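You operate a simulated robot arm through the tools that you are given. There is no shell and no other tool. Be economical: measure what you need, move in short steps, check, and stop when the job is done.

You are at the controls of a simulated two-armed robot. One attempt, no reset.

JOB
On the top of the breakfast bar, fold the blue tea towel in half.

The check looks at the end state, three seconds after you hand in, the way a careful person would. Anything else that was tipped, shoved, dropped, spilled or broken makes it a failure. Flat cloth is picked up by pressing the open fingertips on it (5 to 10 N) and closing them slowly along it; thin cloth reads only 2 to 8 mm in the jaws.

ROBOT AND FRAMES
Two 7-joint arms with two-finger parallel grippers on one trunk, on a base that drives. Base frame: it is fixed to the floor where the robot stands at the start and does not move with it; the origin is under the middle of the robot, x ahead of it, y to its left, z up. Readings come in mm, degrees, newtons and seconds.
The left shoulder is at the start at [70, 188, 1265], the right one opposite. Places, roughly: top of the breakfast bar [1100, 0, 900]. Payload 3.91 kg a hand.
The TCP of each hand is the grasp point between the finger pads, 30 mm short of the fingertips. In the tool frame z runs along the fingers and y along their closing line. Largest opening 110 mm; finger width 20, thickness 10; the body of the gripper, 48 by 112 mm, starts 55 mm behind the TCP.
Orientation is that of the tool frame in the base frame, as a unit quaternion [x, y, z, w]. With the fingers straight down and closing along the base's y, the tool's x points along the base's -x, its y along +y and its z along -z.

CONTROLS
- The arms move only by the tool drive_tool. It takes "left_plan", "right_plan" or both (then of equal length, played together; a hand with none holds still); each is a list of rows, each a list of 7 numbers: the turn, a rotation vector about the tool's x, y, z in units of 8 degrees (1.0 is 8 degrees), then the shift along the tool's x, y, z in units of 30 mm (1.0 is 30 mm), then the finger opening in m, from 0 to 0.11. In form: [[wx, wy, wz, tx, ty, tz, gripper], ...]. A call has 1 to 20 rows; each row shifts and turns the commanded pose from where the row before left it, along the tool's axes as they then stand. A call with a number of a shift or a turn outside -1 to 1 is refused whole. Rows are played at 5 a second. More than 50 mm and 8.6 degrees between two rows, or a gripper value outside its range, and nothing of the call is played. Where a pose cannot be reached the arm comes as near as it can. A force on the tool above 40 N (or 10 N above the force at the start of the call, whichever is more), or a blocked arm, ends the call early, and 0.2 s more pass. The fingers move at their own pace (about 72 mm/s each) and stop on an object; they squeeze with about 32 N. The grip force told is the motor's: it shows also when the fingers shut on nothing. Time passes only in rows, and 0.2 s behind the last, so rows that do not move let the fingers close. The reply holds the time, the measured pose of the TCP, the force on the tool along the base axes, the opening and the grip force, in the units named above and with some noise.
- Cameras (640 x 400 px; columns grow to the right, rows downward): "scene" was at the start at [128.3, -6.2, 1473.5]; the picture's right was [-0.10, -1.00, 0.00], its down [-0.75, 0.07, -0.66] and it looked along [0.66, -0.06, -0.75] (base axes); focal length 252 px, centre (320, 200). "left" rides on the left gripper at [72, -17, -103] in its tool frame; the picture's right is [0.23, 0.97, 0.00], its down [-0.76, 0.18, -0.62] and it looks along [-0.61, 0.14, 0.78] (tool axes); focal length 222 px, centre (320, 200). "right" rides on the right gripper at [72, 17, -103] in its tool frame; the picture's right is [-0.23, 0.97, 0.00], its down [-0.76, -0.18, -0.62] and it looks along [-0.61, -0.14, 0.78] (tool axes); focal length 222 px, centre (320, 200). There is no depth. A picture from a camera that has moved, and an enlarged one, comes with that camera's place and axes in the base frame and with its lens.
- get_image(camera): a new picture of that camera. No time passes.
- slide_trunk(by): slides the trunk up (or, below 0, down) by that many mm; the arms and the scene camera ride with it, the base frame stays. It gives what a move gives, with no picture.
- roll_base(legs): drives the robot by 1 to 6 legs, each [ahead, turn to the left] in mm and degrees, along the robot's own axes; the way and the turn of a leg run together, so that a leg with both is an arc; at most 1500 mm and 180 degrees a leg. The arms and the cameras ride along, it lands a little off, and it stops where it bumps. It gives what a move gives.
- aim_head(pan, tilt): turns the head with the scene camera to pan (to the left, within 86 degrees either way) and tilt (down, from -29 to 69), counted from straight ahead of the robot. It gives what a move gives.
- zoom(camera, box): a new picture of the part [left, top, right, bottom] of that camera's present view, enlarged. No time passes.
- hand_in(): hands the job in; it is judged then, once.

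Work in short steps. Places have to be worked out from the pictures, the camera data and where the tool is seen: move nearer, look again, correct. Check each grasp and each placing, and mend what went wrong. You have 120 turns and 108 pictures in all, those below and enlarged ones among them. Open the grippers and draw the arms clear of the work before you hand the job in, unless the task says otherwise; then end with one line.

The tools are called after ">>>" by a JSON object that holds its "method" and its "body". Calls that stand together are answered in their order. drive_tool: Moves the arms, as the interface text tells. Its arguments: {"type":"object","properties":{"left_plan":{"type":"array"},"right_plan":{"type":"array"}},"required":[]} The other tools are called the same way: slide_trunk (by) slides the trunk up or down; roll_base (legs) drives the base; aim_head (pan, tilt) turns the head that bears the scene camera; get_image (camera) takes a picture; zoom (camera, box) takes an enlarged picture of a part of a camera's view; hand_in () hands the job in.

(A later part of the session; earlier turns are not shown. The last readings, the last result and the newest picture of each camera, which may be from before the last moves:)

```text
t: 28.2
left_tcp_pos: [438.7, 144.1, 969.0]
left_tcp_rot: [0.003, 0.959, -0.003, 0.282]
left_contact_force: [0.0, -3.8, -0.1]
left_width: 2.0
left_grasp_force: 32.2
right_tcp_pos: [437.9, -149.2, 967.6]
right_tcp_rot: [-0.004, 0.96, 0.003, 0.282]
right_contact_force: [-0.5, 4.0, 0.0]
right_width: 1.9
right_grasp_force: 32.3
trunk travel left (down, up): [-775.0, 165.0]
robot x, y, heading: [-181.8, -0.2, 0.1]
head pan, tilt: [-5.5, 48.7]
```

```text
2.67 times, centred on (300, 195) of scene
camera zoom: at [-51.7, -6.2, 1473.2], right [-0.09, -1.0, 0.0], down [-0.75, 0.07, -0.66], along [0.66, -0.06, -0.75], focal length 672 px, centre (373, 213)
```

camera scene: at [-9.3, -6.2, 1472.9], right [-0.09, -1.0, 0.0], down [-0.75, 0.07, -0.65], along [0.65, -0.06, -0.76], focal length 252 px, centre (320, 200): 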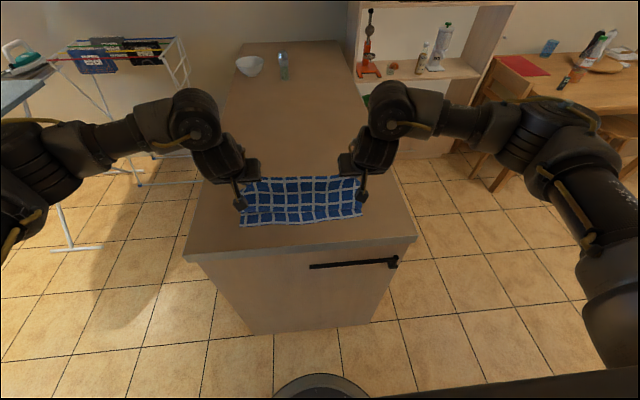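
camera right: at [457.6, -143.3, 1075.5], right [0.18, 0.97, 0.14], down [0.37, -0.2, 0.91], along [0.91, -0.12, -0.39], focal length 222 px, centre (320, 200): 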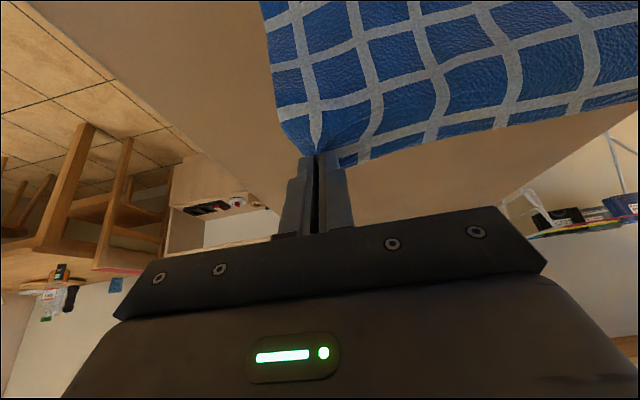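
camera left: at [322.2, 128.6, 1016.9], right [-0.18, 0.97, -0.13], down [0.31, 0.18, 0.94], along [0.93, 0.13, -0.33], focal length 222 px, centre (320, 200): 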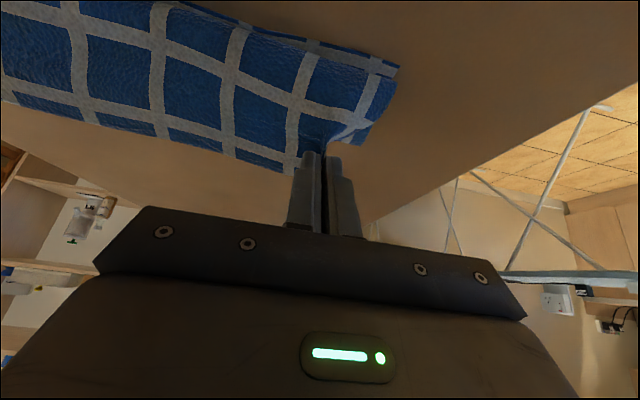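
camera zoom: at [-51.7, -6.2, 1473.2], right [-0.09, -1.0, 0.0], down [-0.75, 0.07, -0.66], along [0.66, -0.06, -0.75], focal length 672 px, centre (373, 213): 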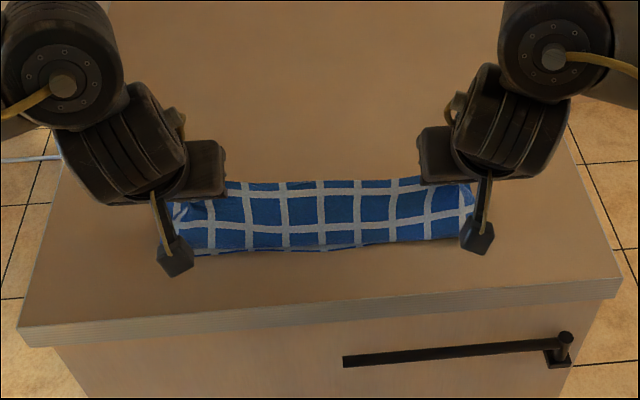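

The lower near edge is still at x ≈ 416 and the tips are at (454, 943). I'll lower another 45 mm, then roll back 20 mm.

>>> {"method": "drive_tool", "body": {"left_plan": [[0, 0, 0, 0.27, 0, 0.42, 0.0], [0, 0, 0, 0.27, 0, 0.42, 0.0], [0, 0, 0, 0.27, 0, 0.42, 0.0], [0, 0, 0, 0, 0, 0, 0.0]], "right_plan": [[0, 0, 0, 0.27, 0, 0.42, 0.0], [0, 0, 0, 0.27, 0, 0.42, 0.0], [0, 0, 0, 0.27, 0, 0.42, 0.0], [0, 0, 0, 0, 0, 0, 0.0]]}}

>>> {"method": "roll_base", "body": {"legs": [[-20, 0]]}}

>>> {"method": "drive_tool", "body": {"left_plan": [[0, 0, 0, 0, 0, 0, 0.0]], "right_plan": [[0, 0, 0, 0, 0, 0, 0.0]]}}

>>> {"method": "get_image", "body": {"camera": "left"}}

>>> {"method": "get_image", "body": {"camera": "right"}}

>>> {"method": "zoom", "body": {"camera": "scene", "box": [180, 120, 420, 270]}}

```text
t: 29.2
left_tcp_pos: [438.0, 144.7, 924.3]
left_tcp_rot: [0.002, 0.959, -0.003, 0.282]
left_contact_force: [-0.4, -5.1, -0.9]
left_width: 2.0
left_grasp_force: 31.4
right_tcp_pos: [435.2, -150.0, 924.4]
right_tcp_rot: [-0.004, 0.959, 0.003, 0.282]
right_contact_force: [-0.1, 4.3, -0.3]
right_width: 2.0
right_grasp_force: 32.1
trunk travel left (down, up): [-775.0, 165.0]
robot x, y, heading: [-180.8, -0.3, 0.1]
head pan, tilt: [-5.5, 48.7]
```

```text
t: 29.9
left_tcp_pos: [419.4, 146.0, 921.7]
left_tcp_rot: [0.002, 0.96, -0.003, 0.28]
left_contact_force: [0.5, -4.8, 0.2]
left_width: 1.9
left_grasp_force: 31.6
right_tcp_pos: [419.4, -147.8, 922.4]
right_tcp_rot: [-0.004, 0.96, 0.002, 0.281]
right_contact_force: [0.0, 5.3, -0.3]
right_width: 2.0
right_grasp_force: 32.0
trunk travel left (down, up): [-775.0, 165.0]
robot x, y, heading: [-202.3, -3.4, 0.0]
head pan, tilt: [-5.5, 48.7]
```

```text
t: 30.4
left_tcp_pos: [418.6, 144.5, 922.9]
left_tcp_rot: [0.001, 0.96, -0.003, 0.281]
left_contact_force: [-0.1, -4.4, -1.1]
left_width: 2.1
left_grasp_force: 31.8
right_tcp_pos: [417.2, -148.0, 925.0]
right_tcp_rot: [-0.004, 0.959, 0.003, 0.282]
right_contact_force: [0.5, 3.9, 0.1]
right_width: 2.1
right_grasp_force: 31.4
trunk travel left (down, up): [-775.0, 165.0]
robot x, y, heading: [-200.2, -1.7, 0.2]
head pan, tilt: [-5.5, 48.7]
```

```text
78 pictures are left
camera left: at [301.8, 128.5, 972.3], right [-0.18, 0.97, -0.13], down [0.3, 0.18, 0.94], along [0.93, 0.13, -0.33], focal length 222 px, centre (320, 200)
```

left: 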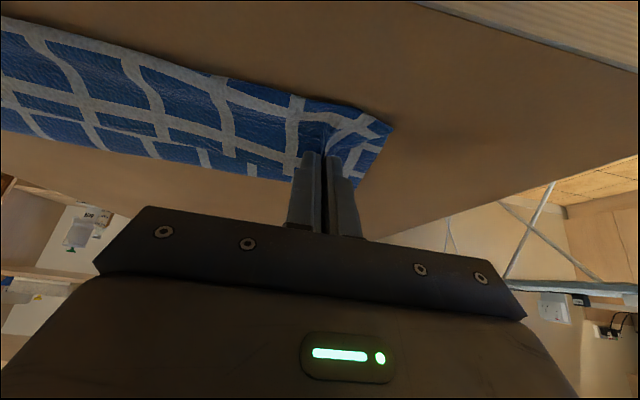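

```text
77 pictures are left
camera right: at [299.8, -133.7, 971.6], right [0.18, 0.97, 0.13], down [0.3, -0.18, 0.94], along [0.93, -0.13, -0.33], focal length 222 px, centre (320, 200)
```

right: 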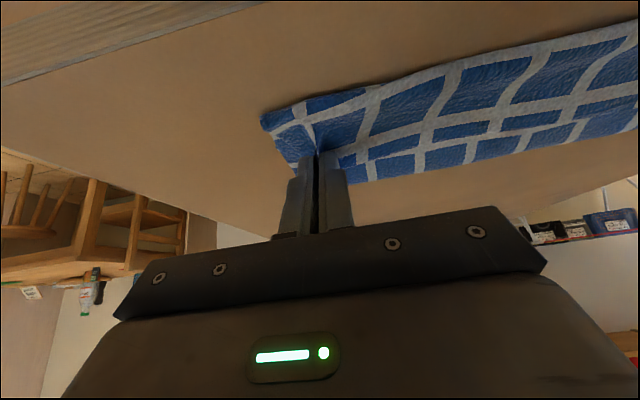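

```text
2.67 times, centred on (300, 195) of scene
camera zoom: at [-72.4, -6.3, 1473.4], right [-0.09, -1.0, 0.0], down [-0.75, 0.07, -0.66], along [0.66, -0.06, -0.75], focal length 672 px, centre (373, 213)
```

zoom: 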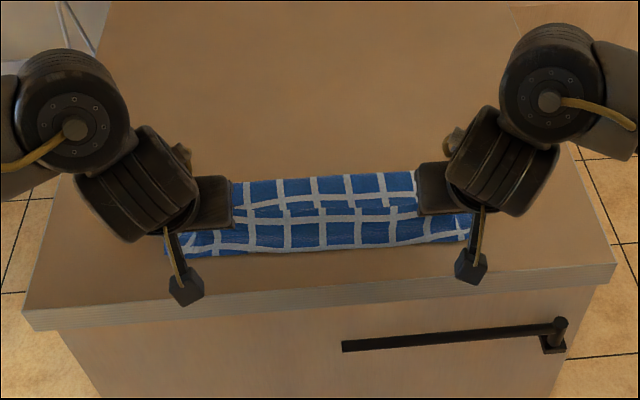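

The edge is nearly down, with tips at about (434, 898). The hand views put the lower near corners at x ≈ 403–408, so the towel crept a little toward me. I'll bring the top edge back about 16 mm over it and lower it 9 mm.

>>> {"method": "drive_tool", "body": {"left_plan": [[0, 0, 0, 0.3, 0, -0.02, 0.0], [0, 0, 0, 0.3, 0, -0.02, 0.0], [0, 0, 0, 0, 0, 0, 0.0]], "right_plan": [[0, 0, 0, 0.3, 0, 0.02, 0.0], [0, 0, 0, 0.3, 0, 0.02, 0.0], [0, 0, 0, 0, 0, 0, 0.0]]}}

>>> {"method": "get_image", "body": {"camera": "left"}}

>>> {"method": "get_image", "body": {"camera": "right"}}

>>> {"method": "zoom", "body": {"camera": "scene", "box": [180, 120, 420, 270]}}

```text
t: 31.1
left_tcp_pos: [401.4, 144.8, 916.1]
left_tcp_rot: [0.002, 0.959, -0.003, 0.282]
left_contact_force: [-0.6, -5.0, 0.5]
left_width: 2.1
left_grasp_force: 32.0
right_tcp_pos: [402.6, -148.9, 914.1]
right_tcp_rot: [-0.004, 0.959, 0.004, 0.283]
right_contact_force: [1.2, 5.8, 3.4]
right_width: 2.3
right_grasp_force: 32.5
trunk travel left (down, up): [-775.0, 165.0]
robot x, y, heading: [-203.6, -2.0, 0.2]
head pan, tilt: [-5.5, 48.7]
```

```text
75 pictures are left
camera left: at [284.9, 129.2, 964.4], right [-0.19, 0.97, -0.13], down [0.3, 0.18, 0.94], along [0.94, 0.13, -0.33], focal length 222 px, centre (320, 200)
```

left: 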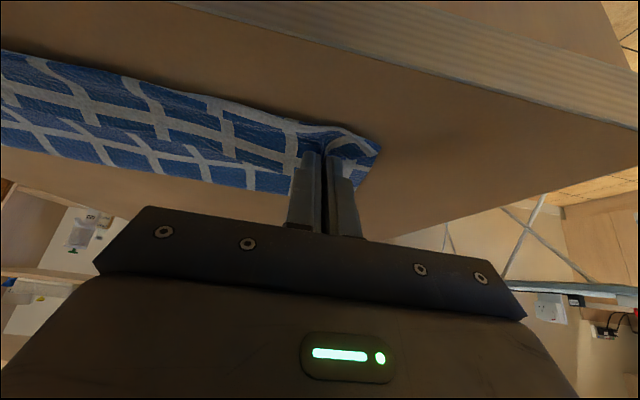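

```text
74 pictures are left
camera right: at [284.7, -134.2, 961.8], right [0.18, 0.97, 0.13], down [0.3, -0.18, 0.94], along [0.94, -0.13, -0.33], focal length 222 px, centre (320, 200)
```

right: 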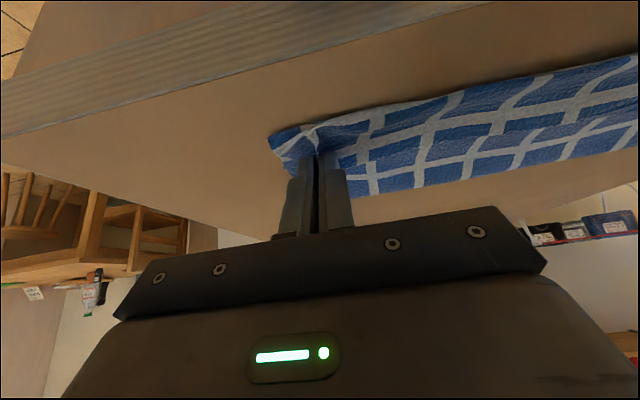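

```text
2.67 times, centred on (300, 195) of scene
camera zoom: at [-74.4, -6.2, 1473.6], right [-0.09, -1.0, 0.0], down [-0.75, 0.07, -0.66], along [0.66, -0.06, -0.75], focal length 672 px, centre (373, 213)
```

zoom: 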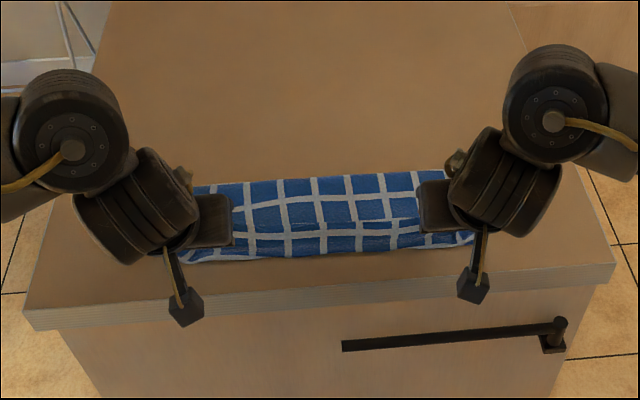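

The free edge is still about 15 mm short of the lower edge. I'll move back another 12 mm level and look.

>>> {"method": "drive_tool", "body": {"left_plan": [[0, 0, 0, 0.17, 0, -0.11, 0.0], [0, 0, 0, 0.17, 0, -0.11, 0.0], [0, 0, 0, 0, 0, 0, 0.0]], "right_plan": [[0, 0, 0, 0.17, 0, -0.12, 0.0], [0, 0, 0, 0.17, 0, -0.12, 0.0], [0, 0, 0, 0, 0, 0, 0.0]]}}

>>> {"method": "get_image", "body": {"camera": "right"}}

>>> {"method": "zoom", "body": {"camera": "scene", "box": [220, 150, 380, 250]}}

```text
t: 31.9
left_tcp_pos: [389.2, 145.1, 915.8]
left_tcp_rot: [0.003, 0.959, -0.004, 0.282]
left_contact_force: [-0.6, -5.9, -0.6]
left_width: 2.3
left_grasp_force: 32.1
right_tcp_pos: [389.2, -150.1, 915.2]
right_tcp_rot: [-0.004, 0.959, 0.003, 0.283]
right_contact_force: [0.2, 5.3, 4.7]
right_width: 1.7
right_grasp_force: 32.2
trunk travel left (down, up): [-775.0, 165.0]
robot x, y, heading: [-200.9, 2.3, -0.0]
head pan, tilt: [-5.5, 48.7]
```

```text
72 pictures are left
camera right: at [272.2, -134.2, 961.6], right [0.18, 0.97, 0.13], down [0.3, -0.18, 0.94], along [0.94, -0.13, -0.33], focal length 222 px, centre (320, 200)
```

right: 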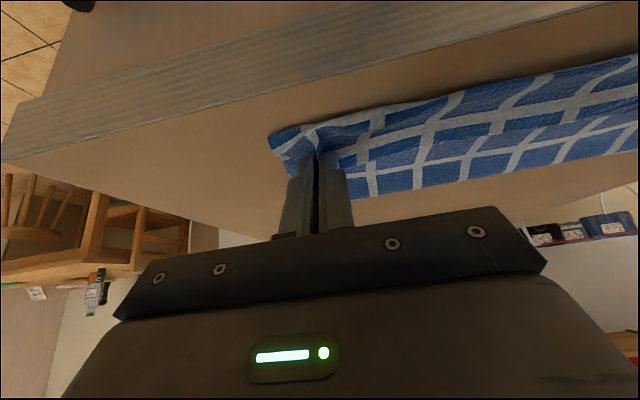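

```text
4.00 times, centred on (300, 200) of scene
camera zoom: at [-74.2, -6.0, 1473.6], right [-0.09, -1.0, 0.0], down [-0.75, 0.07, -0.66], along [0.66, -0.06, -0.75], focal length 1008 px, centre (400, 200)
```

zoom: 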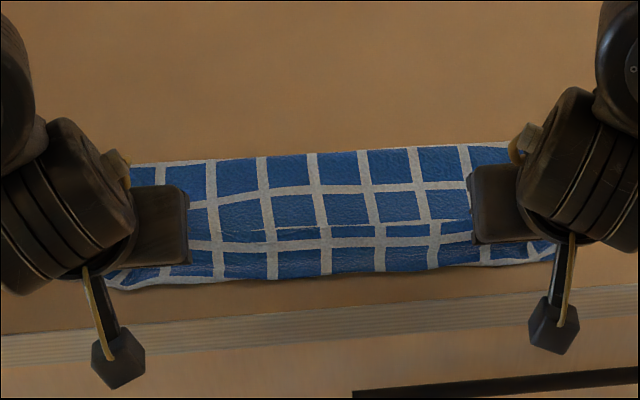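

The pinched strip still faces up because the hands are tilted only 33°, so the top layer curls under in an S. I'll lift it back up and forward to make room to tilt the hands much further.

>>> {"method": "drive_tool", "body": {"left_plan": [[0, 0, 0, 0, 0, -0.6, 0.0], [0, 0, 0, -0.6, 0, -0.1, 0.0], [0, 0, 0, -0.7, 0, 0, 0.0], [0, 0, 0, -0.7, 0, 0.05, 0.0], [0, 0, 0, -0.76, 0, 0.05, 0.0], [0, 0, 0, 0, 0, 0, 0.0]], "right_plan": [[0, 0, 0, 0, 0, -0.6, 0.0], [0, 0, 0, -0.6, 0, -0.1, 0.0], [0, 0, 0, -0.7, 0, 0, 0.0], [0, 0, 0, -0.7, 0, 0.05, 0.0], [0, 0, 0, -0.76, 0, 0.05, 0.0], [0, 0, 0, 0, 0, 0, 0.0]]}}

>>> {"method": "get_image", "body": {"camera": "scene"}}

>>> {"method": "get_image", "body": {"camera": "right"}}

```text
t: 33.4
left_tcp_pos: [450.3, 143.6, 976.9]
left_tcp_rot: [0.002, 0.959, -0.002, 0.282]
left_contact_force: [-0.3, -5.2, -0.4]
left_width: 2.1
left_grasp_force: 32.1
right_tcp_pos: [449.7, -148.4, 974.8]
right_tcp_rot: [-0.004, 0.959, 0.002, 0.283]
right_contact_force: [0.2, 5.3, 0.0]
right_width: 2.2
right_grasp_force: 31.9
trunk travel left (down, up): [-775.0, 165.0]
robot x, y, heading: [-204.2, 2.9, 0.0]
head pan, tilt: [-5.5, 48.7]
```

```text
70 pictures are left
camera scene: at [-74.4, -6.3, 1473.6], right [-0.09, -1.0, 0.0], down [-0.75, 0.07, -0.66], along [0.66, -0.06, -0.75], focal length 252 px, centre (320, 200)
```

scene: 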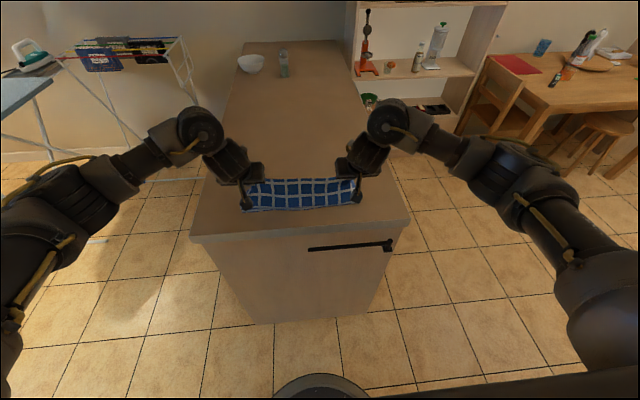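

```text
69 pictures are left
camera right: at [331.8, -134.2, 1022.2], right [0.18, 0.98, 0.13], down [0.3, -0.18, 0.94], along [0.94, -0.13, -0.33], focal length 222 px, centre (320, 200)
```

right: 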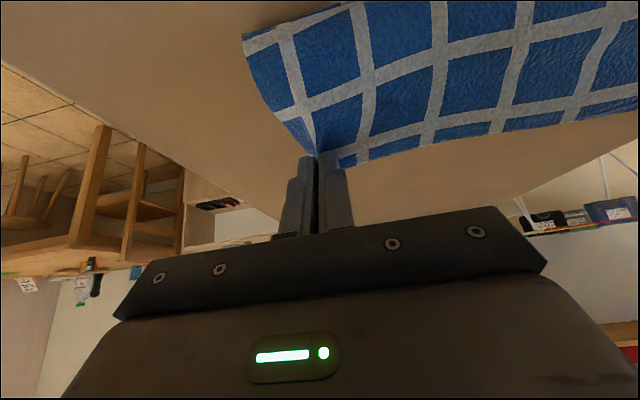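

Confirmed: cloth hangs from the pinch toward me and then turns back under. I'll try more tilt here in small steps.

>>> {"method": "drive_tool", "body": {"left_plan": [[0, -0.8, 0, 0, 0, 0, 0.0], [0, -0.8, 0, 0, 0, 0, 0.0], [0, -0.8, 0, 0, 0, 0, 0.0], [0, 0, 0, 0, 0, 0, 0.0]], "right_plan": [[0, -0.8, 0, 0, 0, 0, 0.0], [0, -0.8, 0, 0, 0, 0, 0.0], [0, -0.8, 0, 0, 0, 0, 0.0], [0, 0, 0, 0, 0, 0, 0.0]]}}

```text
t: 34.4
left_tcp_pos: [449.1, 144.7, 976.7]
left_tcp_rot: [0.002, 0.898, -0.003, 0.44]
left_contact_force: [-1.1, -4.6, -0.7]
left_width: 1.9
left_grasp_force: 32.3
right_tcp_pos: [450.4, -149.5, 973.7]
right_tcp_rot: [-0.003, 0.898, 0.003, 0.439]
right_contact_force: [0.2, 6.1, 0.1]
right_width: 2.0
right_grasp_force: 32.4
trunk travel left (down, up): [-775.0, 165.0]
robot x, y, heading: [-205.5, -0.4, -0.1]
head pan, tilt: [-5.5, 48.7]
```

Tilt is 52° with no warnings, so I'll keep going.

>>> {"method": "drive_tool", "body": {"left_plan": [[0, -0.8, 0, 0, 0, 0, 0.0], [0, -0.8, 0, 0, 0, 0, 0.0], [0, -0.8, 0, 0, 0, 0, 0.0], [0, 0, 0, 0, 0, 0, 0.0]], "right_plan": [[0, -0.8, 0, 0, 0, 0, 0.0], [0, -0.8, 0, 0, 0, 0, 0.0], [0, -0.8, 0, 0, 0, 0, 0.0], [0, 0, 0, 0, 0, 0, 0.0]]}}

>>> {"method": "get_image", "body": {"camera": "scene"}}

>>> {"method": "get_image", "body": {"camera": "right"}}

```text
t: 35.4
left_tcp_pos: [448.6, 143.1, 976.7]
left_tcp_rot: [0.002, 0.813, -0.003, 0.583]
left_contact_force: [-1.3, -4.5, 0.4]
left_width: 2.0
left_grasp_force: 31.6
right_tcp_pos: [447.8, -149.3, 974.7]
right_tcp_rot: [-0.003, 0.813, 0.003, 0.582]
right_contact_force: [-0.7, 6.3, -0.5]
right_width: 1.9
right_grasp_force: 32.0
trunk travel left (down, up): [-775.0, 165.0]
robot x, y, heading: [-203.1, 1.5, 0.1]
head pan, tilt: [-5.5, 48.7]
```

```text
68 pictures are left
camera scene: at [-74.8, -6.3, 1473.6], right [-0.09, -1.0, 0.0], down [-0.75, 0.07, -0.66], along [0.66, -0.06, -0.75], focal length 252 px, centre (320, 200)
```

scene: 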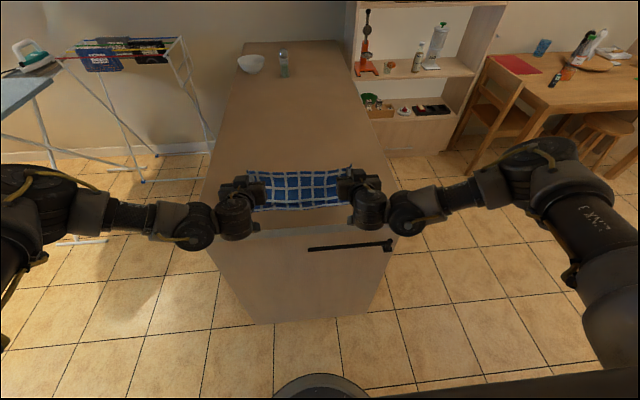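

```text
67 pictures are left
camera right: at [327.3, -134.0, 939.7], right [0.06, 0.97, 0.22], down [-0.34, -0.18, 0.92], along [0.94, -0.13, 0.32], focal length 222 px, centre (320, 200)
```

right: 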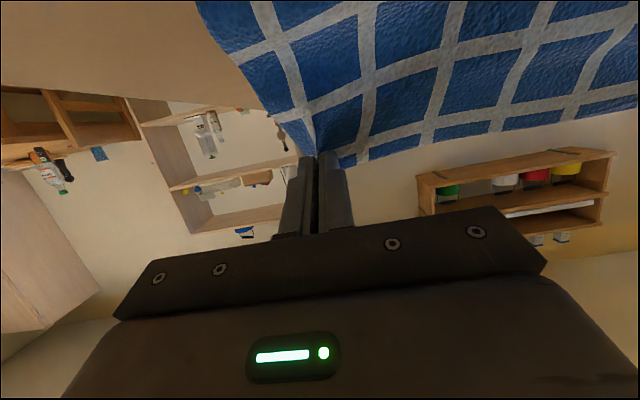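

The arms manage 71° easily, so I'll go on to about 90° and check the scene for the lower layer's near edge.

>>> {"method": "drive_tool", "body": {"left_plan": [[0, -0.8, 0, 0, 0, 0, 0.0], [0, -0.8, 0, 0, 0, 0, 0.0], [0, -0.75, 0, 0, 0, 0, 0.0], [0, 0, 0, 0, 0, 0, 0.0]], "right_plan": [[0, -0.8, 0, 0, 0, 0, 0.0], [0, -0.8, 0, 0, 0, 0, 0.0], [0, -0.75, 0, 0, 0, 0, 0.0], [0, 0, 0, 0, 0, 0, 0.0]]}}

>>> {"method": "zoom", "body": {"camera": "scene", "box": [200, 150, 400, 275]}}

>>> {"method": "get_image", "body": {"camera": "right"}}

```text
t: 36.4
left_tcp_pos: [451.6, 143.1, 975.5]
left_tcp_rot: [0.001, 0.707, -0.003, 0.708]
left_contact_force: [0.3, -3.5, -0.6]
left_width: 2.1
left_grasp_force: 32.1
left hand out of reach, approached as far as the arm can: row 2
right_tcp_pos: [449.6, -148.7, 974.6]
right_tcp_rot: [-0.002, 0.706, 0.004, 0.708]
right_contact_force: [-0.2, 3.1, -0.2]
right_width: 2.2
right_grasp_force: 31.8
trunk travel left (down, up): [-775.0, 165.0]
robot x, y, heading: [-198.8, 4.7, 0.3]
head pan, tilt: [-5.5, 48.7]
```

```text
3.20 times, centred on (300, 212) of scene
camera zoom: at [-73.9, -5.9, 1473.6], right [-0.09, -1.0, 0.0], down [-0.75, 0.07, -0.66], along [0.66, -0.06, -0.75], focal length 806 px, centre (384, 160)
```

zoom: 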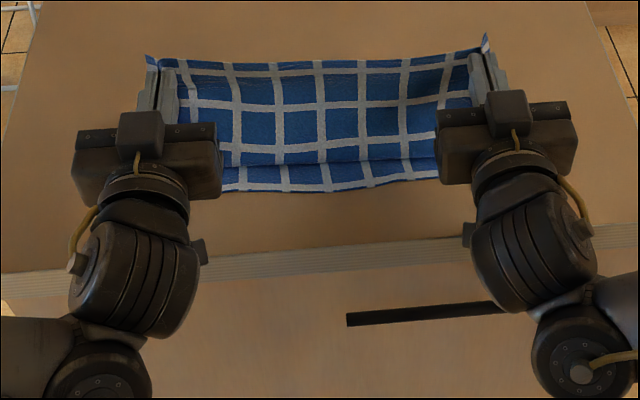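

```text
65 pictures are left
camera right: at [345.8, -133.2, 902.2], right [-0.01, 0.97, 0.23], down [-0.62, -0.19, 0.76], along [0.78, -0.14, 0.61], focal length 222 px, centre (320, 200)
```

right: 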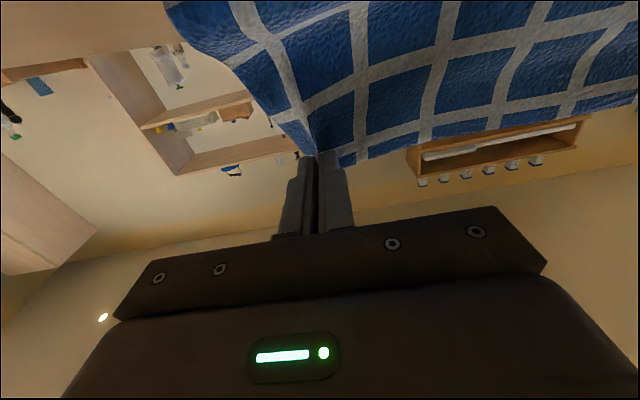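

The hands are horizontal, and the lower near edge has not slid: it is at x ≈ 415, so the fold line is at about 546. I'll ease the tilt to 75° so the wrist camera clears the bar, then lay the edge down along the arc.

>>> {"method": "drive_tool", "body": {"left_plan": [[0, 0.95, 0, 0, 0, 0, 0.0], [0, 0.95, 0, 0, 0, 0, 0.0], [0, 0, 0, 0.61, 0, -0.35, 0.0], [0, 0, 0, 0.61, 0, -0.35, 0.0], [0, 0, 0, 0, 0, 0, 0.0]], "right_plan": [[0, 0.95, 0, 0, 0, 0, 0.0], [0, 0.95, 0, 0, 0, 0, 0.0], [0, 0, 0, 0.61, 0, -0.35, 0.0], [0, 0, 0, 0.61, 0, -0.35, 0.0], [0, 0, 0, 0, 0, 0, 0.0]]}}

>>> {"method": "zoom", "body": {"camera": "scene", "box": [200, 150, 400, 275]}}

>>> {"method": "get_image", "body": {"camera": "right"}}

```text
t: 37.5
left_tcp_pos: [423.8, 143.4, 944.9]
left_tcp_rot: [0.001, 0.794, -0.002, 0.607]
left_contact_force: [-0.1, -4.2, -0.3]
left_width: 2.0
left_grasp_force: 32.3
right_tcp_pos: [420.1, -148.6, 944.4]
right_tcp_rot: [-0.002, 0.794, 0.004, 0.608]
right_contact_force: [-0.1, 3.2, 0.2]
right_width: 1.9
right_grasp_force: 32.7
trunk travel left (down, up): [-775.0, 165.0]
robot x, y, heading: [-204.8, -1.7, -0.1]
head pan, tilt: [-5.5, 48.7]
```

```text
3.20 times, centred on (300, 212) of scene
camera zoom: at [-72.8, -6.5, 1473.4], right [-0.09, -1.0, 0.0], down [-0.75, 0.07, -0.66], along [0.66, -0.06, -0.75], focal length 806 px, centre (384, 160)
```

zoom: 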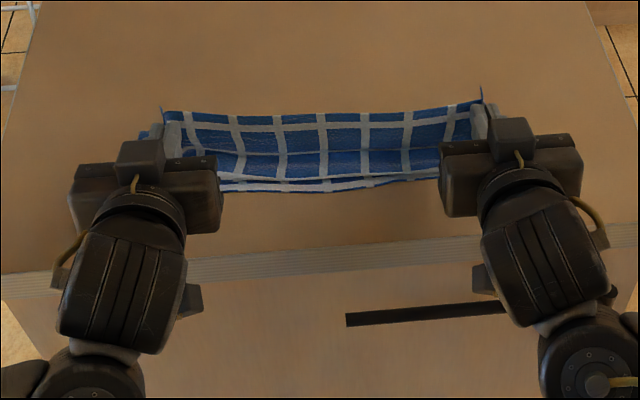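

```text
63 pictures are left
camera right: at [300.8, -134.0, 901.4], right [0.05, 0.97, 0.22], down [-0.4, -0.18, 0.9], along [0.92, -0.13, 0.38], focal length 222 px, centre (320, 200)
```

right: 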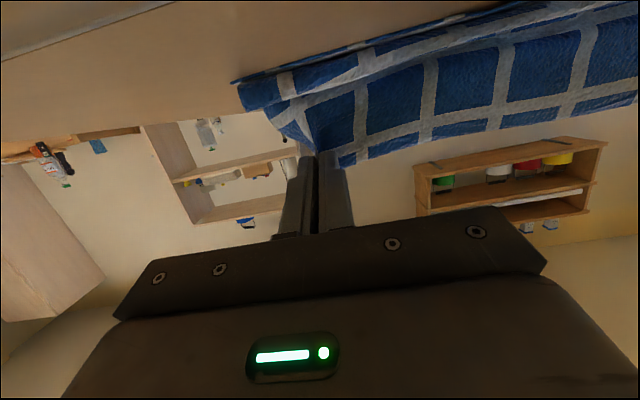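

The panel now hangs just above the near edge. I'll keep moving down and back, return to 90° once the hand body is past the bar's front edge (x ≈ 343), and lower to about 33 mm above the top.

>>> {"method": "drive_tool", "body": {"left_plan": [[0, 0, 0, 0.36, 0, -0.18, 0.0], [0, 0, 0, 0.36, 0, -0.18, 0.0], [0, -0.5, 0, 0, 0, 0, 0.0], [0, -0.5, 0, 0, 0, 0, 0.0], [0, -0.5, 0, 0, 0, 0, 0.0], [0, -0.4, 0, 0, 0, 0, 0.0], [0, 0, 0, 0, 0, 0, 0.0]], "right_plan": [[0, 0, 0, 0.36, 0, -0.15, 0.0], [0, 0, 0, 0.36, 0, -0.15, 0.0], [0, -0.5, 0, 0, 0, 0, 0.0], [0, -0.5, 0, 0, 0, 0, 0.0], [0, -0.5, 0, 0, 0, 0, 0.0], [0, -0.4, 0, 0, 0, 0, 0.0], [0, 0, 0, 0, 0, 0, 0.0]]}}

>>> {"method": "zoom", "body": {"camera": "scene", "box": [200, 150, 400, 275]}}

>>> {"method": "get_image", "body": {"camera": "right"}}

```text
t: 39.1
left_tcp_pos: [405.5, 142.6, 926.3]
left_tcp_rot: [0.001, 0.707, -0.003, 0.707]
left_contact_force: [0.4, -3.5, 0.7]
left_width: 2.0
left_grasp_force: 32.4
right_tcp_pos: [404.7, -150.4, 925.3]
right_tcp_rot: [-0.002, 0.707, 0.005, 0.707]
right_contact_force: [0.0, 3.0, 0.1]
right_width: 1.9
right_grasp_force: 31.8
trunk travel left (down, up): [-775.0, 165.0]
robot x, y, heading: [-201.4, -2.7, -0.1]
head pan, tilt: [-5.5, 48.7]
```

```text
3.20 times, centred on (300, 212) of scene
camera zoom: at [-73.7, -6.3, 1473.5], right [-0.09, -1.0, 0.0], down [-0.75, 0.07, -0.66], along [0.66, -0.06, -0.75], focal length 806 px, centre (384, 160)
```

zoom: 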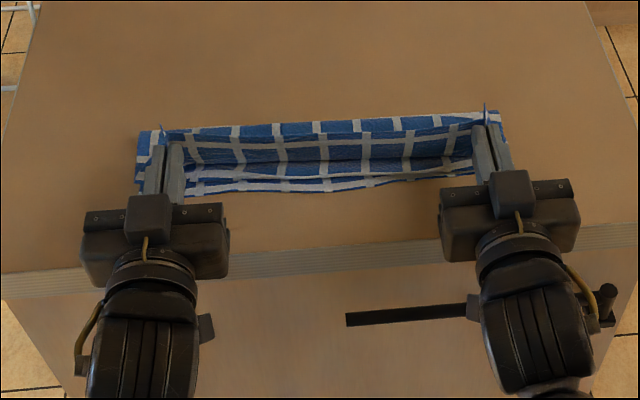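

```text
61 pictures are left
camera right: at [301.3, -133.7, 853.2], right [-0.01, 0.97, 0.23], down [-0.62, -0.19, 0.76], along [0.78, -0.14, 0.61], focal length 222 px, centre (320, 200)
```

right: 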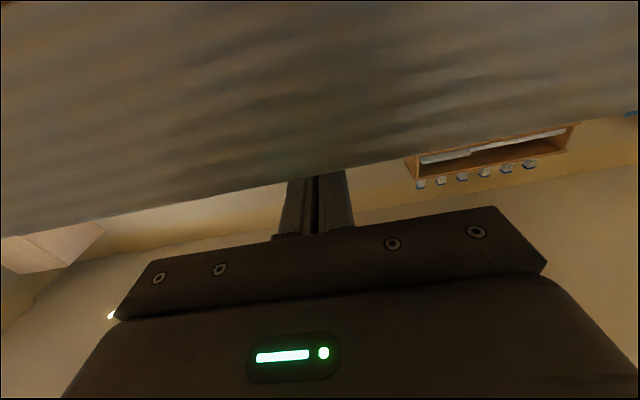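

The fold crest has drifted to x ≈ 507 because the panel went slack. I'll bring the edge back up over the fold line (x ≈ 546) so the lower layer settles flat, then lay it down again taut.

>>> {"method": "drive_tool", "body": {"left_plan": [[0, 0.94, 0, -0.47, 0, 0.12, 0.0], [0, 0.94, 0, -0.47, 0, 0.12, 0.0], [0, 0.94, 0, -0.47, 0, 0.12, 0.0], [0, 0.94, 0, -0.47, 0, 0.12, 0.0], [0, 0, 0, -0.62, 0, 0.47, 0.0], [0, 0, 0, -0.62, 0, 0.47, 0.0], [0, 0, 0, -0.62, 0, 0.47, 0.0], [0, 0, 0, -0.62, 0, 0.47, 0.0], [0, 0, 0, 0, 0, 0, 0.0], [0, 0, 0, 0, 0, 0, 0.0]], "right_plan": [[0, 0.94, 0, -0.47, 0, 0.12, 0.0], [0, 0.94, 0, -0.47, 0, 0.12, 0.0], [0, 0.94, 0, -0.47, 0, 0.12, 0.0], [0, 0.94, 0, -0.47, 0, 0.12, 0.0], [0, 0, 0, -0.62, 0, 0.47, 0.0], [0, 0, 0, -0.62, 0, 0.47, 0.0], [0, 0, 0, -0.62, 0, 0.47, 0.0], [0, 0, 0, -0.62, 0, 0.47, 0.0], [0, 0, 0, 0, 0, 0, 0.0], [0, 0, 0, 0, 0, 0, 0.0]]}}

>>> {"method": "zoom", "body": {"camera": "scene", "box": [200, 130, 400, 255]}}

>>> {"method": "get_image", "body": {"camera": "left"}}

```text
t: 41.4
left_tcp_pos: [517.2, 139.9, 1014.8]
left_tcp_rot: [0.002, 0.866, -0.003, 0.499]
left_contact_force: [0.3, -1.5, -0.3]
left_width: 1.9
left_grasp_force: 32.1
right_tcp_pos: [515.0, -149.2, 1014.0]
right_tcp_rot: [-0.003, 0.866, 0.004, 0.499]
right_contact_force: [0.2, 1.9, -1.2]
right_width: 2.1
right_grasp_force: 32.1
trunk travel left (down, up): [-775.0, 165.0]
robot x, y, heading: [-200.2, -0.1, 0.1]
head pan, tilt: [-5.5, 48.7]
```

```text
3.20 times, centred on (300, 192) of scene
camera zoom: at [-73.6, -6.3, 1473.5], right [-0.09, -1.0, 0.0], down [-0.75, 0.07, -0.66], along [0.66, -0.06, -0.75], focal length 806 px, centre (384, 224)
```

zoom: 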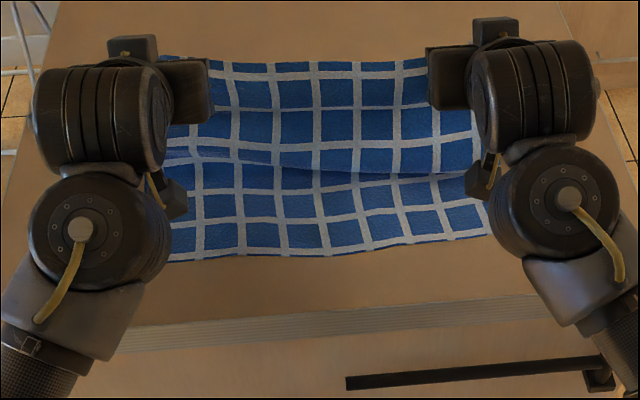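

```text
59 pictures are left
camera left: at [391.8, 124.9, 1005.0], right [-0.11, 0.97, -0.2], down [-0.16, 0.18, 0.97], along [0.98, 0.14, 0.13], focal length 222 px, centre (320, 200)
```

left: 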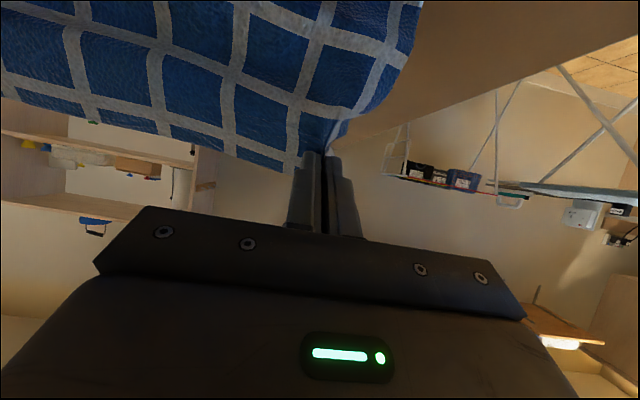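

The lower layer is flat again with its near edge at x ≈ 417, and the panel stands over x ≈ 540. I'll lay it down along a taut arc with the tilt growing to 80°, then look.

>>> {"method": "drive_tool", "body": {"left_plan": [[0, 0, 0, 0.4, 0, -0.46, 0.0], [0, 0, 0, 0.4, 0, -0.46, 0.0], [0, -0.625, 0, 0.66, 0, -0.39, 0.0], [0, -0.625, 0, 0.66, 0, -0.39, 0.0], [0, -0.625, 0, 0.7, 0, -0.29, 0.0], [0, -0.625, 0, 0.7, 0, -0.29, 0.0], [0, 0, 0, 0, 0, 0, 0.0]], "right_plan": [[0, 0, 0, 0.4, 0, -0.46, 0.0], [0, 0, 0, 0.4, 0, -0.46, 0.0], [0, -0.625, 0, 0.66, 0, -0.39, 0.0], [0, -0.625, 0, 0.66, 0, -0.39, 0.0], [0, -0.625, 0, 0.7, 0, -0.29, 0.0], [0, -0.625, 0, 0.7, 0, -0.29, 0.0], [0, 0, 0, 0, 0, 0, 0.0]]}}

>>> {"method": "zoom", "body": {"camera": "scene", "box": [200, 130, 400, 255]}}

>>> {"method": "get_image", "body": {"camera": "left"}}

```text
t: 43.0
left_tcp_pos: [413.0, 141.4, 949.5]
left_tcp_rot: [0.002, 0.767, -0.004, 0.642]
left_contact_force: [0.5, -3.2, -0.2]
left_width: 2.2
left_grasp_force: 32.1
right_tcp_pos: [412.8, -150.4, 946.7]
right_tcp_rot: [-0.003, 0.766, 0.005, 0.643]
right_contact_force: [0.6, 3.3, 0.0]
right_width: 2.1
right_grasp_force: 31.6
trunk travel left (down, up): [-775.0, 165.0]
robot x, y, heading: [-204.9, -1.7, 0.2]
head pan, tilt: [-5.5, 48.7]
```

```text
3.20 times, centred on (300, 192) of scene
camera zoom: at [-72.8, -6.3, 1473.4], right [-0.09, -1.0, 0.0], down [-0.75, 0.07, -0.66], along [0.66, -0.06, -0.75], focal length 806 px, centre (384, 224)
```

zoom: 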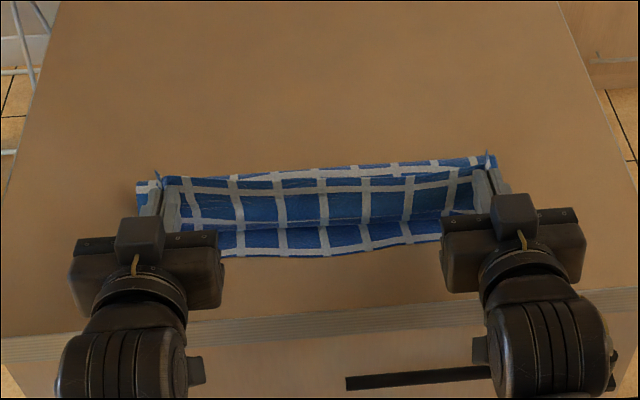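

```text
57 pictures are left
camera left: at [300.0, 125.5, 896.8], right [-0.03, 0.97, -0.23], down [-0.48, 0.18, 0.86], along [0.88, 0.14, 0.46], focal length 222 px, centre (320, 200)
```

left: 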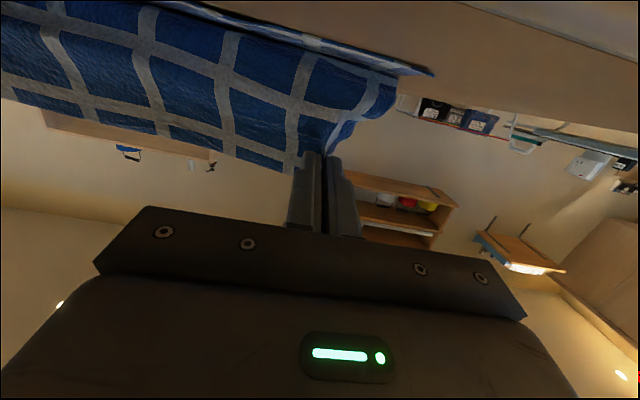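

The layout looks right, with the fold back near x 530 and the lower edge at 417. I'll do the last stretch to 90° with tips about 33 mm up and slightly taut toward me.

>>> {"method": "drive_tool", "body": {"left_plan": [[0, -0.625, 0, 0.53, 0, -0.3, 0.0], [0, -0.625, 0, 0.53, 0, -0.3, 0.0], [0, 0, 0, 0.1, 0, -0.1, 0.0], [0, 0, 0, 0, 0, 0, 0.0]], "right_plan": [[0, -0.625, 0, 0.5, 0, -0.3, 0.0], [0, -0.625, 0, 0.5, 0, -0.3, 0.0], [0, 0, 0, 0.1, 0, -0.1, 0.0], [0, 0, 0, 0, 0, 0, 0.0]]}}

>>> {"method": "zoom", "body": {"camera": "scene", "box": [220, 150, 380, 250]}}

```text
t: 44.0
left_tcp_pos: [387.1, 140.5, 918.1]
left_tcp_rot: [0.001, 0.707, -0.004, 0.707]
left_contact_force: [-0.4, -3.0, 0.4]
left_width: 2.0
left_grasp_force: 32.3
right_tcp_pos: [385.3, -148.8, 917.1]
right_tcp_rot: [-0.001, 0.707, 0.004, 0.707]
right_contact_force: [-0.3, 3.5, 0.1]
right_width: 1.9
right_grasp_force: 32.2
trunk travel left (down, up): [-775.0, 165.0]
robot x, y, heading: [-203.0, 0.3, 0.4]
head pan, tilt: [-5.5, 48.7]
```

```text
4.00 times, centred on (300, 200) of scene
camera zoom: at [-73.9, -6.3, 1473.5], right [-0.09, -1.0, 0.0], down [-0.75, 0.07, -0.66], along [0.66, -0.06, -0.75], focal length 1008 px, centre (400, 200)
```

zoom: 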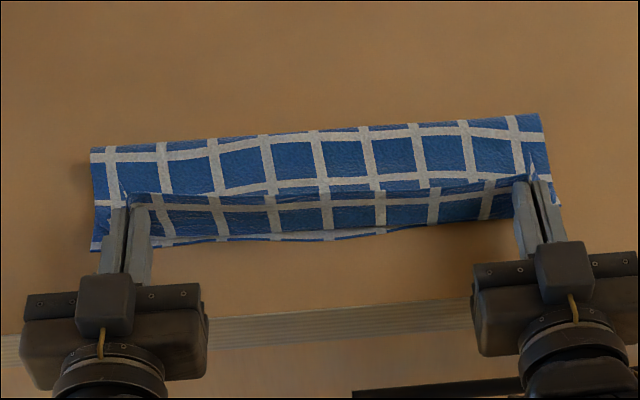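

The top layer lies well, but pulling rolled the fold about 20 mm toward me, so the edge would overhang. I'll lift back over the fold line and lay it down on a slacker diagonal path.

>>> {"method": "drive_tool", "body": {"left_plan": [[0, 0.94, 0, -0.587, 0, 0.257, 0.0], [0, 0.94, 0, -0.587, 0, 0.257, 0.0], [0, 0.94, 0, -0.587, 0, 0.257, 0.0], [0, 0.94, 0, -0.587, 0, 0.257, 0.0], [0, 0, 0, -0.64, 0, 0.48, 0.0], [0, 0, 0, -0.64, 0, 0.48, 0.0], [0, 0, 0, -0.64, 0, 0.48, 0.0], [0, 0, 0, -0.64, 0, 0.48, 0.0], [0, 0, 0, 0, 0, 0, 0.0], [0, 0, 0, 0, 0, 0, 0.0]], "right_plan": [[0, 0.94, 0, -0.587, 0, 0.257, 0.0], [0, 0.94, 0, -0.587, 0, 0.257, 0.0], [0, 0.94, 0, -0.587, 0, 0.257, 0.0], [0, 0.94, 0, -0.587, 0, 0.257, 0.0], [0, 0, 0, -0.64, 0, 0.48, 0.0], [0, 0, 0, -0.64, 0, 0.48, 0.0], [0, 0, 0, -0.64, 0, 0.48, 0.0], [0, 0, 0, -0.64, 0, 0.48, 0.0], [0, 0, 0, 0, 0, 0, 0.0], [0, 0, 0, 0, 0, 0, 0.0]]}}

>>> {"method": "zoom", "body": {"camera": "scene", "box": [200, 130, 400, 255]}}

```text
t: 46.1
left_tcp_pos: [520.3, 140.7, 1017.6]
left_tcp_rot: [0.002, 0.867, -0.003, 0.498]
left_contact_force: [0.3, -2.5, -0.9]
left_width: 1.9
left_grasp_force: 32.0
right_tcp_pos: [518.4, -146.8, 1017.2]
right_tcp_rot: [-0.002, 0.867, 0.003, 0.499]
right_contact_force: [0.3, 2.8, 0.2]
right_width: 2.2
right_grasp_force: 31.8
trunk travel left (down, up): [-775.0, 165.0]
robot x, y, heading: [-201.1, 0.8, 0.1]
head pan, tilt: [-5.5, 48.7]
```

```text
3.20 times, centred on (300, 192) of scene
camera zoom: at [-73.6, -6.3, 1473.5], right [-0.09, -1.0, 0.0], down [-0.75, 0.07, -0.66], along [0.66, -0.06, -0.75], focal length 806 px, centre (384, 224)
```

zoom: 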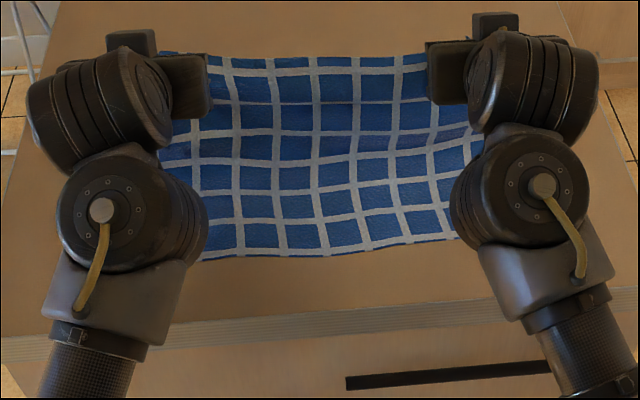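

The lower layer is flat with its near edge at x ≈ 416. Now I'll lay down along the slack diagonal, keeping tilt at 70° for clearance.

>>> {"method": "drive_tool", "body": {"left_plan": [[0, 0, 0, 0.53, 0, -0.06, 0.0], [0, 0, 0, 0.53, 0, -0.06, 0.0], [0, -0.417, 0, 0.577, 0, -0.185, 0.0], [0, -0.417, 0, 0.577, 0, -0.185, 0.0], [0, -0.417, 0, 0.577, 0, -0.185, 0.0], [0, 0, 0, 0.577, 0, -0.27, 0.0], [0, 0, 0, 0.577, 0, -0.27, 0.0], [0, 0, 0, 0, 0, 0, 0.0]], "right_plan": [[0, 0, 0, 0.53, 0, -0.06, 0.0], [0, 0, 0, 0.53, 0, -0.06, 0.0], [0, -0.417, 0, 0.577, 0, -0.185, 0.0], [0, -0.417, 0, 0.577, 0, -0.185, 0.0], [0, -0.417, 0, 0.577, 0, -0.185, 0.0], [0, 0, 0, 0.577, 0, -0.27, 0.0], [0, 0, 0, 0.577, 0, -0.27, 0.0], [0, 0, 0, 0, 0, 0, 0.0]]}}

>>> {"method": "zoom", "body": {"camera": "scene", "box": [220, 150, 380, 250]}}

>>> {"method": "get_image", "body": {"camera": "left"}}

```text
t: 48.0
left_tcp_pos: [436.4, 142.3, 925.5]
left_tcp_rot: [0.001, 0.82, -0.003, 0.573]
left_contact_force: [-0.2, -2.7, 0.0]
left_width: 1.9
left_grasp_force: 31.9
right_tcp_pos: [434.3, -149.3, 924.9]
right_tcp_rot: [-0.003, 0.82, 0.004, 0.573]
right_contact_force: [0.4, 4.0, 0.3]
right_width: 1.9
right_grasp_force: 31.9
trunk travel left (down, up): [-775.0, 165.0]
robot x, y, heading: [-202.5, -2.5, 0.3]
head pan, tilt: [-5.5, 48.7]
```

```text
4.00 times, centred on (300, 200) of scene
camera zoom: at [-73.2, -6.3, 1473.4], right [-0.09, -1.0, 0.0], down [-0.75, 0.07, -0.66], along [0.66, -0.06, -0.75], focal length 1008 px, centre (400, 200)
```

zoom: 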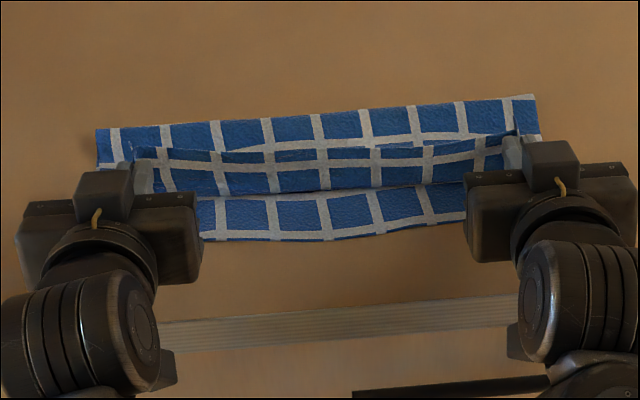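

```text
53 pictures are left
camera left: at [314.3, 126.2, 893.2], right [-0.07, 0.97, -0.22], down [-0.32, 0.18, 0.93], along [0.94, 0.14, 0.3], focal length 222 px, centre (320, 200)
```

left: 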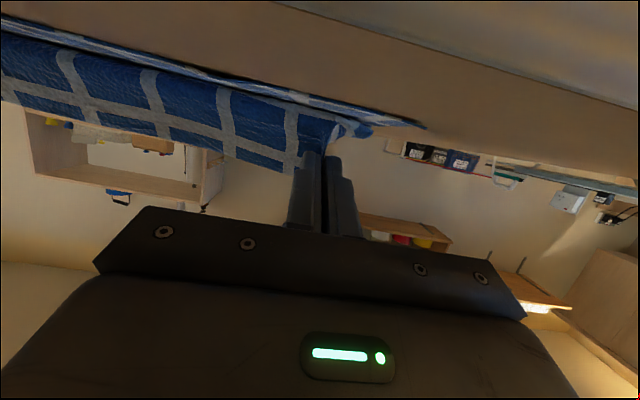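

Excellent: fold at x ≈ 542, lower edge 417, and the upper layer rises at x ≈ 465, so laid toward me the edge should land near 419. I'll lean the standing strip toward me before releasing.

>>> {"method": "drive_tool", "body": {"left_plan": [[0, -0.4, 0, 0.2, 0, -0.33, 0.0], [0, -0.4, 0, 0.3, 0, -0.33, 0.0], [0, -0.4, 0, 0.2, 0, -0.1, 0.0], [0, 0, 0, 0, 0, 0, 0.0]], "right_plan": [[0, -0.4, 0, 0.2, 0, -0.3, 0.0], [0, -0.4, 0, 0.3, 0, -0.3, 0.0], [0, -0.4, 0, 0.2, 0, -0.1, 0.0], [0, 0, 0, 0, 0, 0, 0.0]]}}

>>> {"method": "zoom", "body": {"camera": "scene", "box": [220, 150, 380, 250]}}

```text
t: 49.0
left_tcp_pos: [406.8, 142.0, 912.2]
left_tcp_rot: [0.002, 0.769, -0.004, 0.64]
left_contact_force: [0.0, -2.5, 0.3]
left_width: 1.9
left_grasp_force: 31.7
right_tcp_pos: [408.4, -150.4, 912.4]
right_tcp_rot: [-0.003, 0.769, 0.004, 0.639]
right_contact_force: [-0.6, 2.8, -0.8]
right_width: 2.0
right_grasp_force: 31.9
trunk travel left (down, up): [-775.0, 165.0]
robot x, y, heading: [-203.6, 3.0, 0.2]
head pan, tilt: [-5.5, 48.7]
```

```text
4.00 times, centred on (300, 200) of scene
camera zoom: at [-73.9, -6.3, 1473.5], right [-0.09, -1.0, 0.0], down [-0.75, 0.07, -0.66], along [0.66, -0.06, -0.75], focal length 1008 px, centre (400, 200)
```

zoom: 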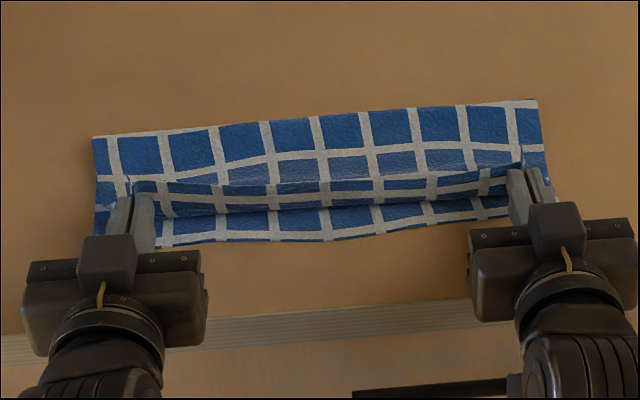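

The strip leans toward me and the fold is at x ≈ 537. I'll open both hands gently and look.

>>> {"method": "drive_tool", "body": {"left_plan": [[0, 0, 0, 0, 0, 0, 0.01], [0, 0, 0, 0, 0, 0, 0.02], [0, 0, 0, 0, 0, 0, 0.03], [0, 0, 0, 0, 0, 0, 0.03]], "right_plan": [[0, 0, 0, 0, 0, 0, 0.01], [0, 0, 0, 0, 0, 0, 0.02], [0, 0, 0, 0, 0, 0, 0.03], [0, 0, 0, 0, 0, 0, 0.03]]}}

>>> {"method": "zoom", "body": {"camera": "scene", "box": [220, 150, 380, 250]}}

>>> {"method": "get_image", "body": {"camera": "left"}}

```text
t: 50.0
left_tcp_pos: [406.2, 142.8, 912.2]
left_tcp_rot: [0.0, 0.769, -0.002, 0.64]
left_contact_force: [-0.1, 0.7, 1.2]
left_width: 29.9
left_grasp_force: 0.1
right_tcp_pos: [409.5, -148.7, 912.1]
right_tcp_rot: [-0.003, 0.769, 0.004, 0.64]
right_contact_force: [0.3, 0.2, -0.4]
right_width: 29.8
right_grasp_force: 0.1
trunk travel left (down, up): [-775.0, 165.0]
robot x, y, heading: [-200.0, 0.3, -0.1]
head pan, tilt: [-5.5, 48.7]
```

```text
4.00 times, centred on (300, 200) of scene
camera zoom: at [-74.0, -6.3, 1473.5], right [-0.09, -1.0, 0.0], down [-0.75, 0.07, -0.66], along [0.66, -0.06, -0.75], focal length 1008 px, centre (400, 200)
```

zoom: 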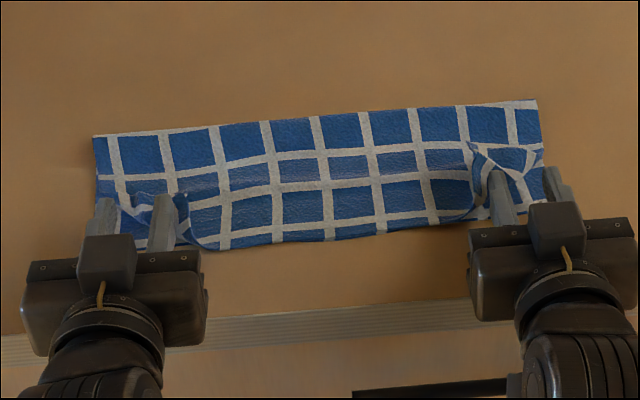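

```text
50 pictures are left
camera left: at [293.0, 125.4, 860.8], right [-0.04, 0.97, -0.23], down [-0.47, 0.18, 0.86], along [0.88, 0.14, 0.45], focal length 222 px, centre (320, 200)
```

left: 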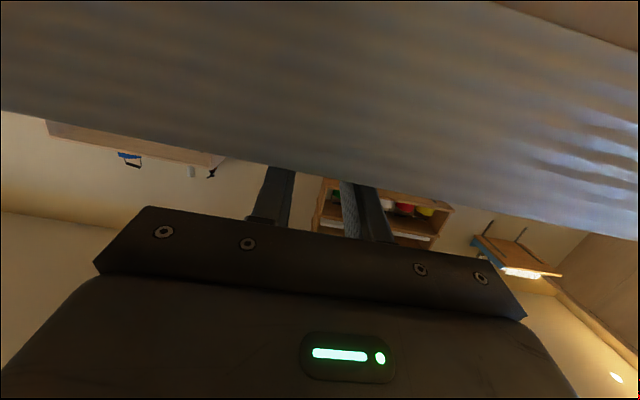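

The middle fell neatly into line; only the corners are caught around the fingers. I'll withdraw both hands straight back and look.

>>> {"method": "drive_tool", "body": {"left_plan": [[0, 0, 0, 0, 0, -0.5, 0.03], [0, 0, 0, 0, 0, -0.6, 0.03], [0, 0, 0, 0, 0, -0.8, 0.03], [0, 0, 0, 0, 0, -0.8, 0.03], [0, 0, 0, 0, 0, 0, 0.03]], "right_plan": [[0, 0, 0, 0, 0, -0.5, 0.03], [0, 0, 0, 0, 0, -0.6, 0.03], [0, 0, 0, 0, 0, -0.8, 0.03], [0, 0, 0, 0, 0, -0.8, 0.03], [0, 0, 0, 0, 0, 0, 0.03]]}}

>>> {"method": "zoom", "body": {"camera": "scene", "box": [220, 150, 380, 250]}}

```text
t: 51.1
left_tcp_pos: [328.6, 141.9, 925.8]
left_tcp_rot: [0.001, 0.769, -0.004, 0.639]
left_contact_force: [1.5, -0.5, -1.5]
left_width: 30.1
left_grasp_force: 0.0
right_tcp_pos: [329.3, -149.8, 927.1]
right_tcp_rot: [-0.002, 0.77, 0.004, 0.638]
right_contact_force: [-0.6, 0.3, -0.3]
right_width: 30.3
right_grasp_force: 0.1
trunk travel left (down, up): [-775.0, 165.0]
robot x, y, heading: [-203.3, 0.7, -0.0]
head pan, tilt: [-5.5, 48.7]
```

```text
4.00 times, centred on (300, 200) of scene
camera zoom: at [-72.3, -6.3, 1473.3], right [-0.09, -1.0, 0.0], down [-0.75, 0.07, -0.66], along [0.66, -0.06, -0.75], focal length 1008 px, centre (400, 200)
```

zoom: 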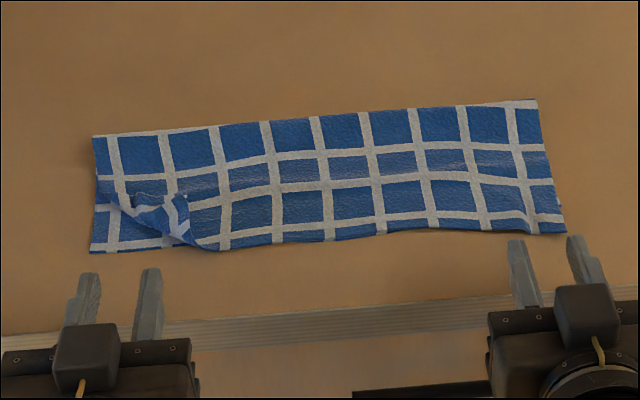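

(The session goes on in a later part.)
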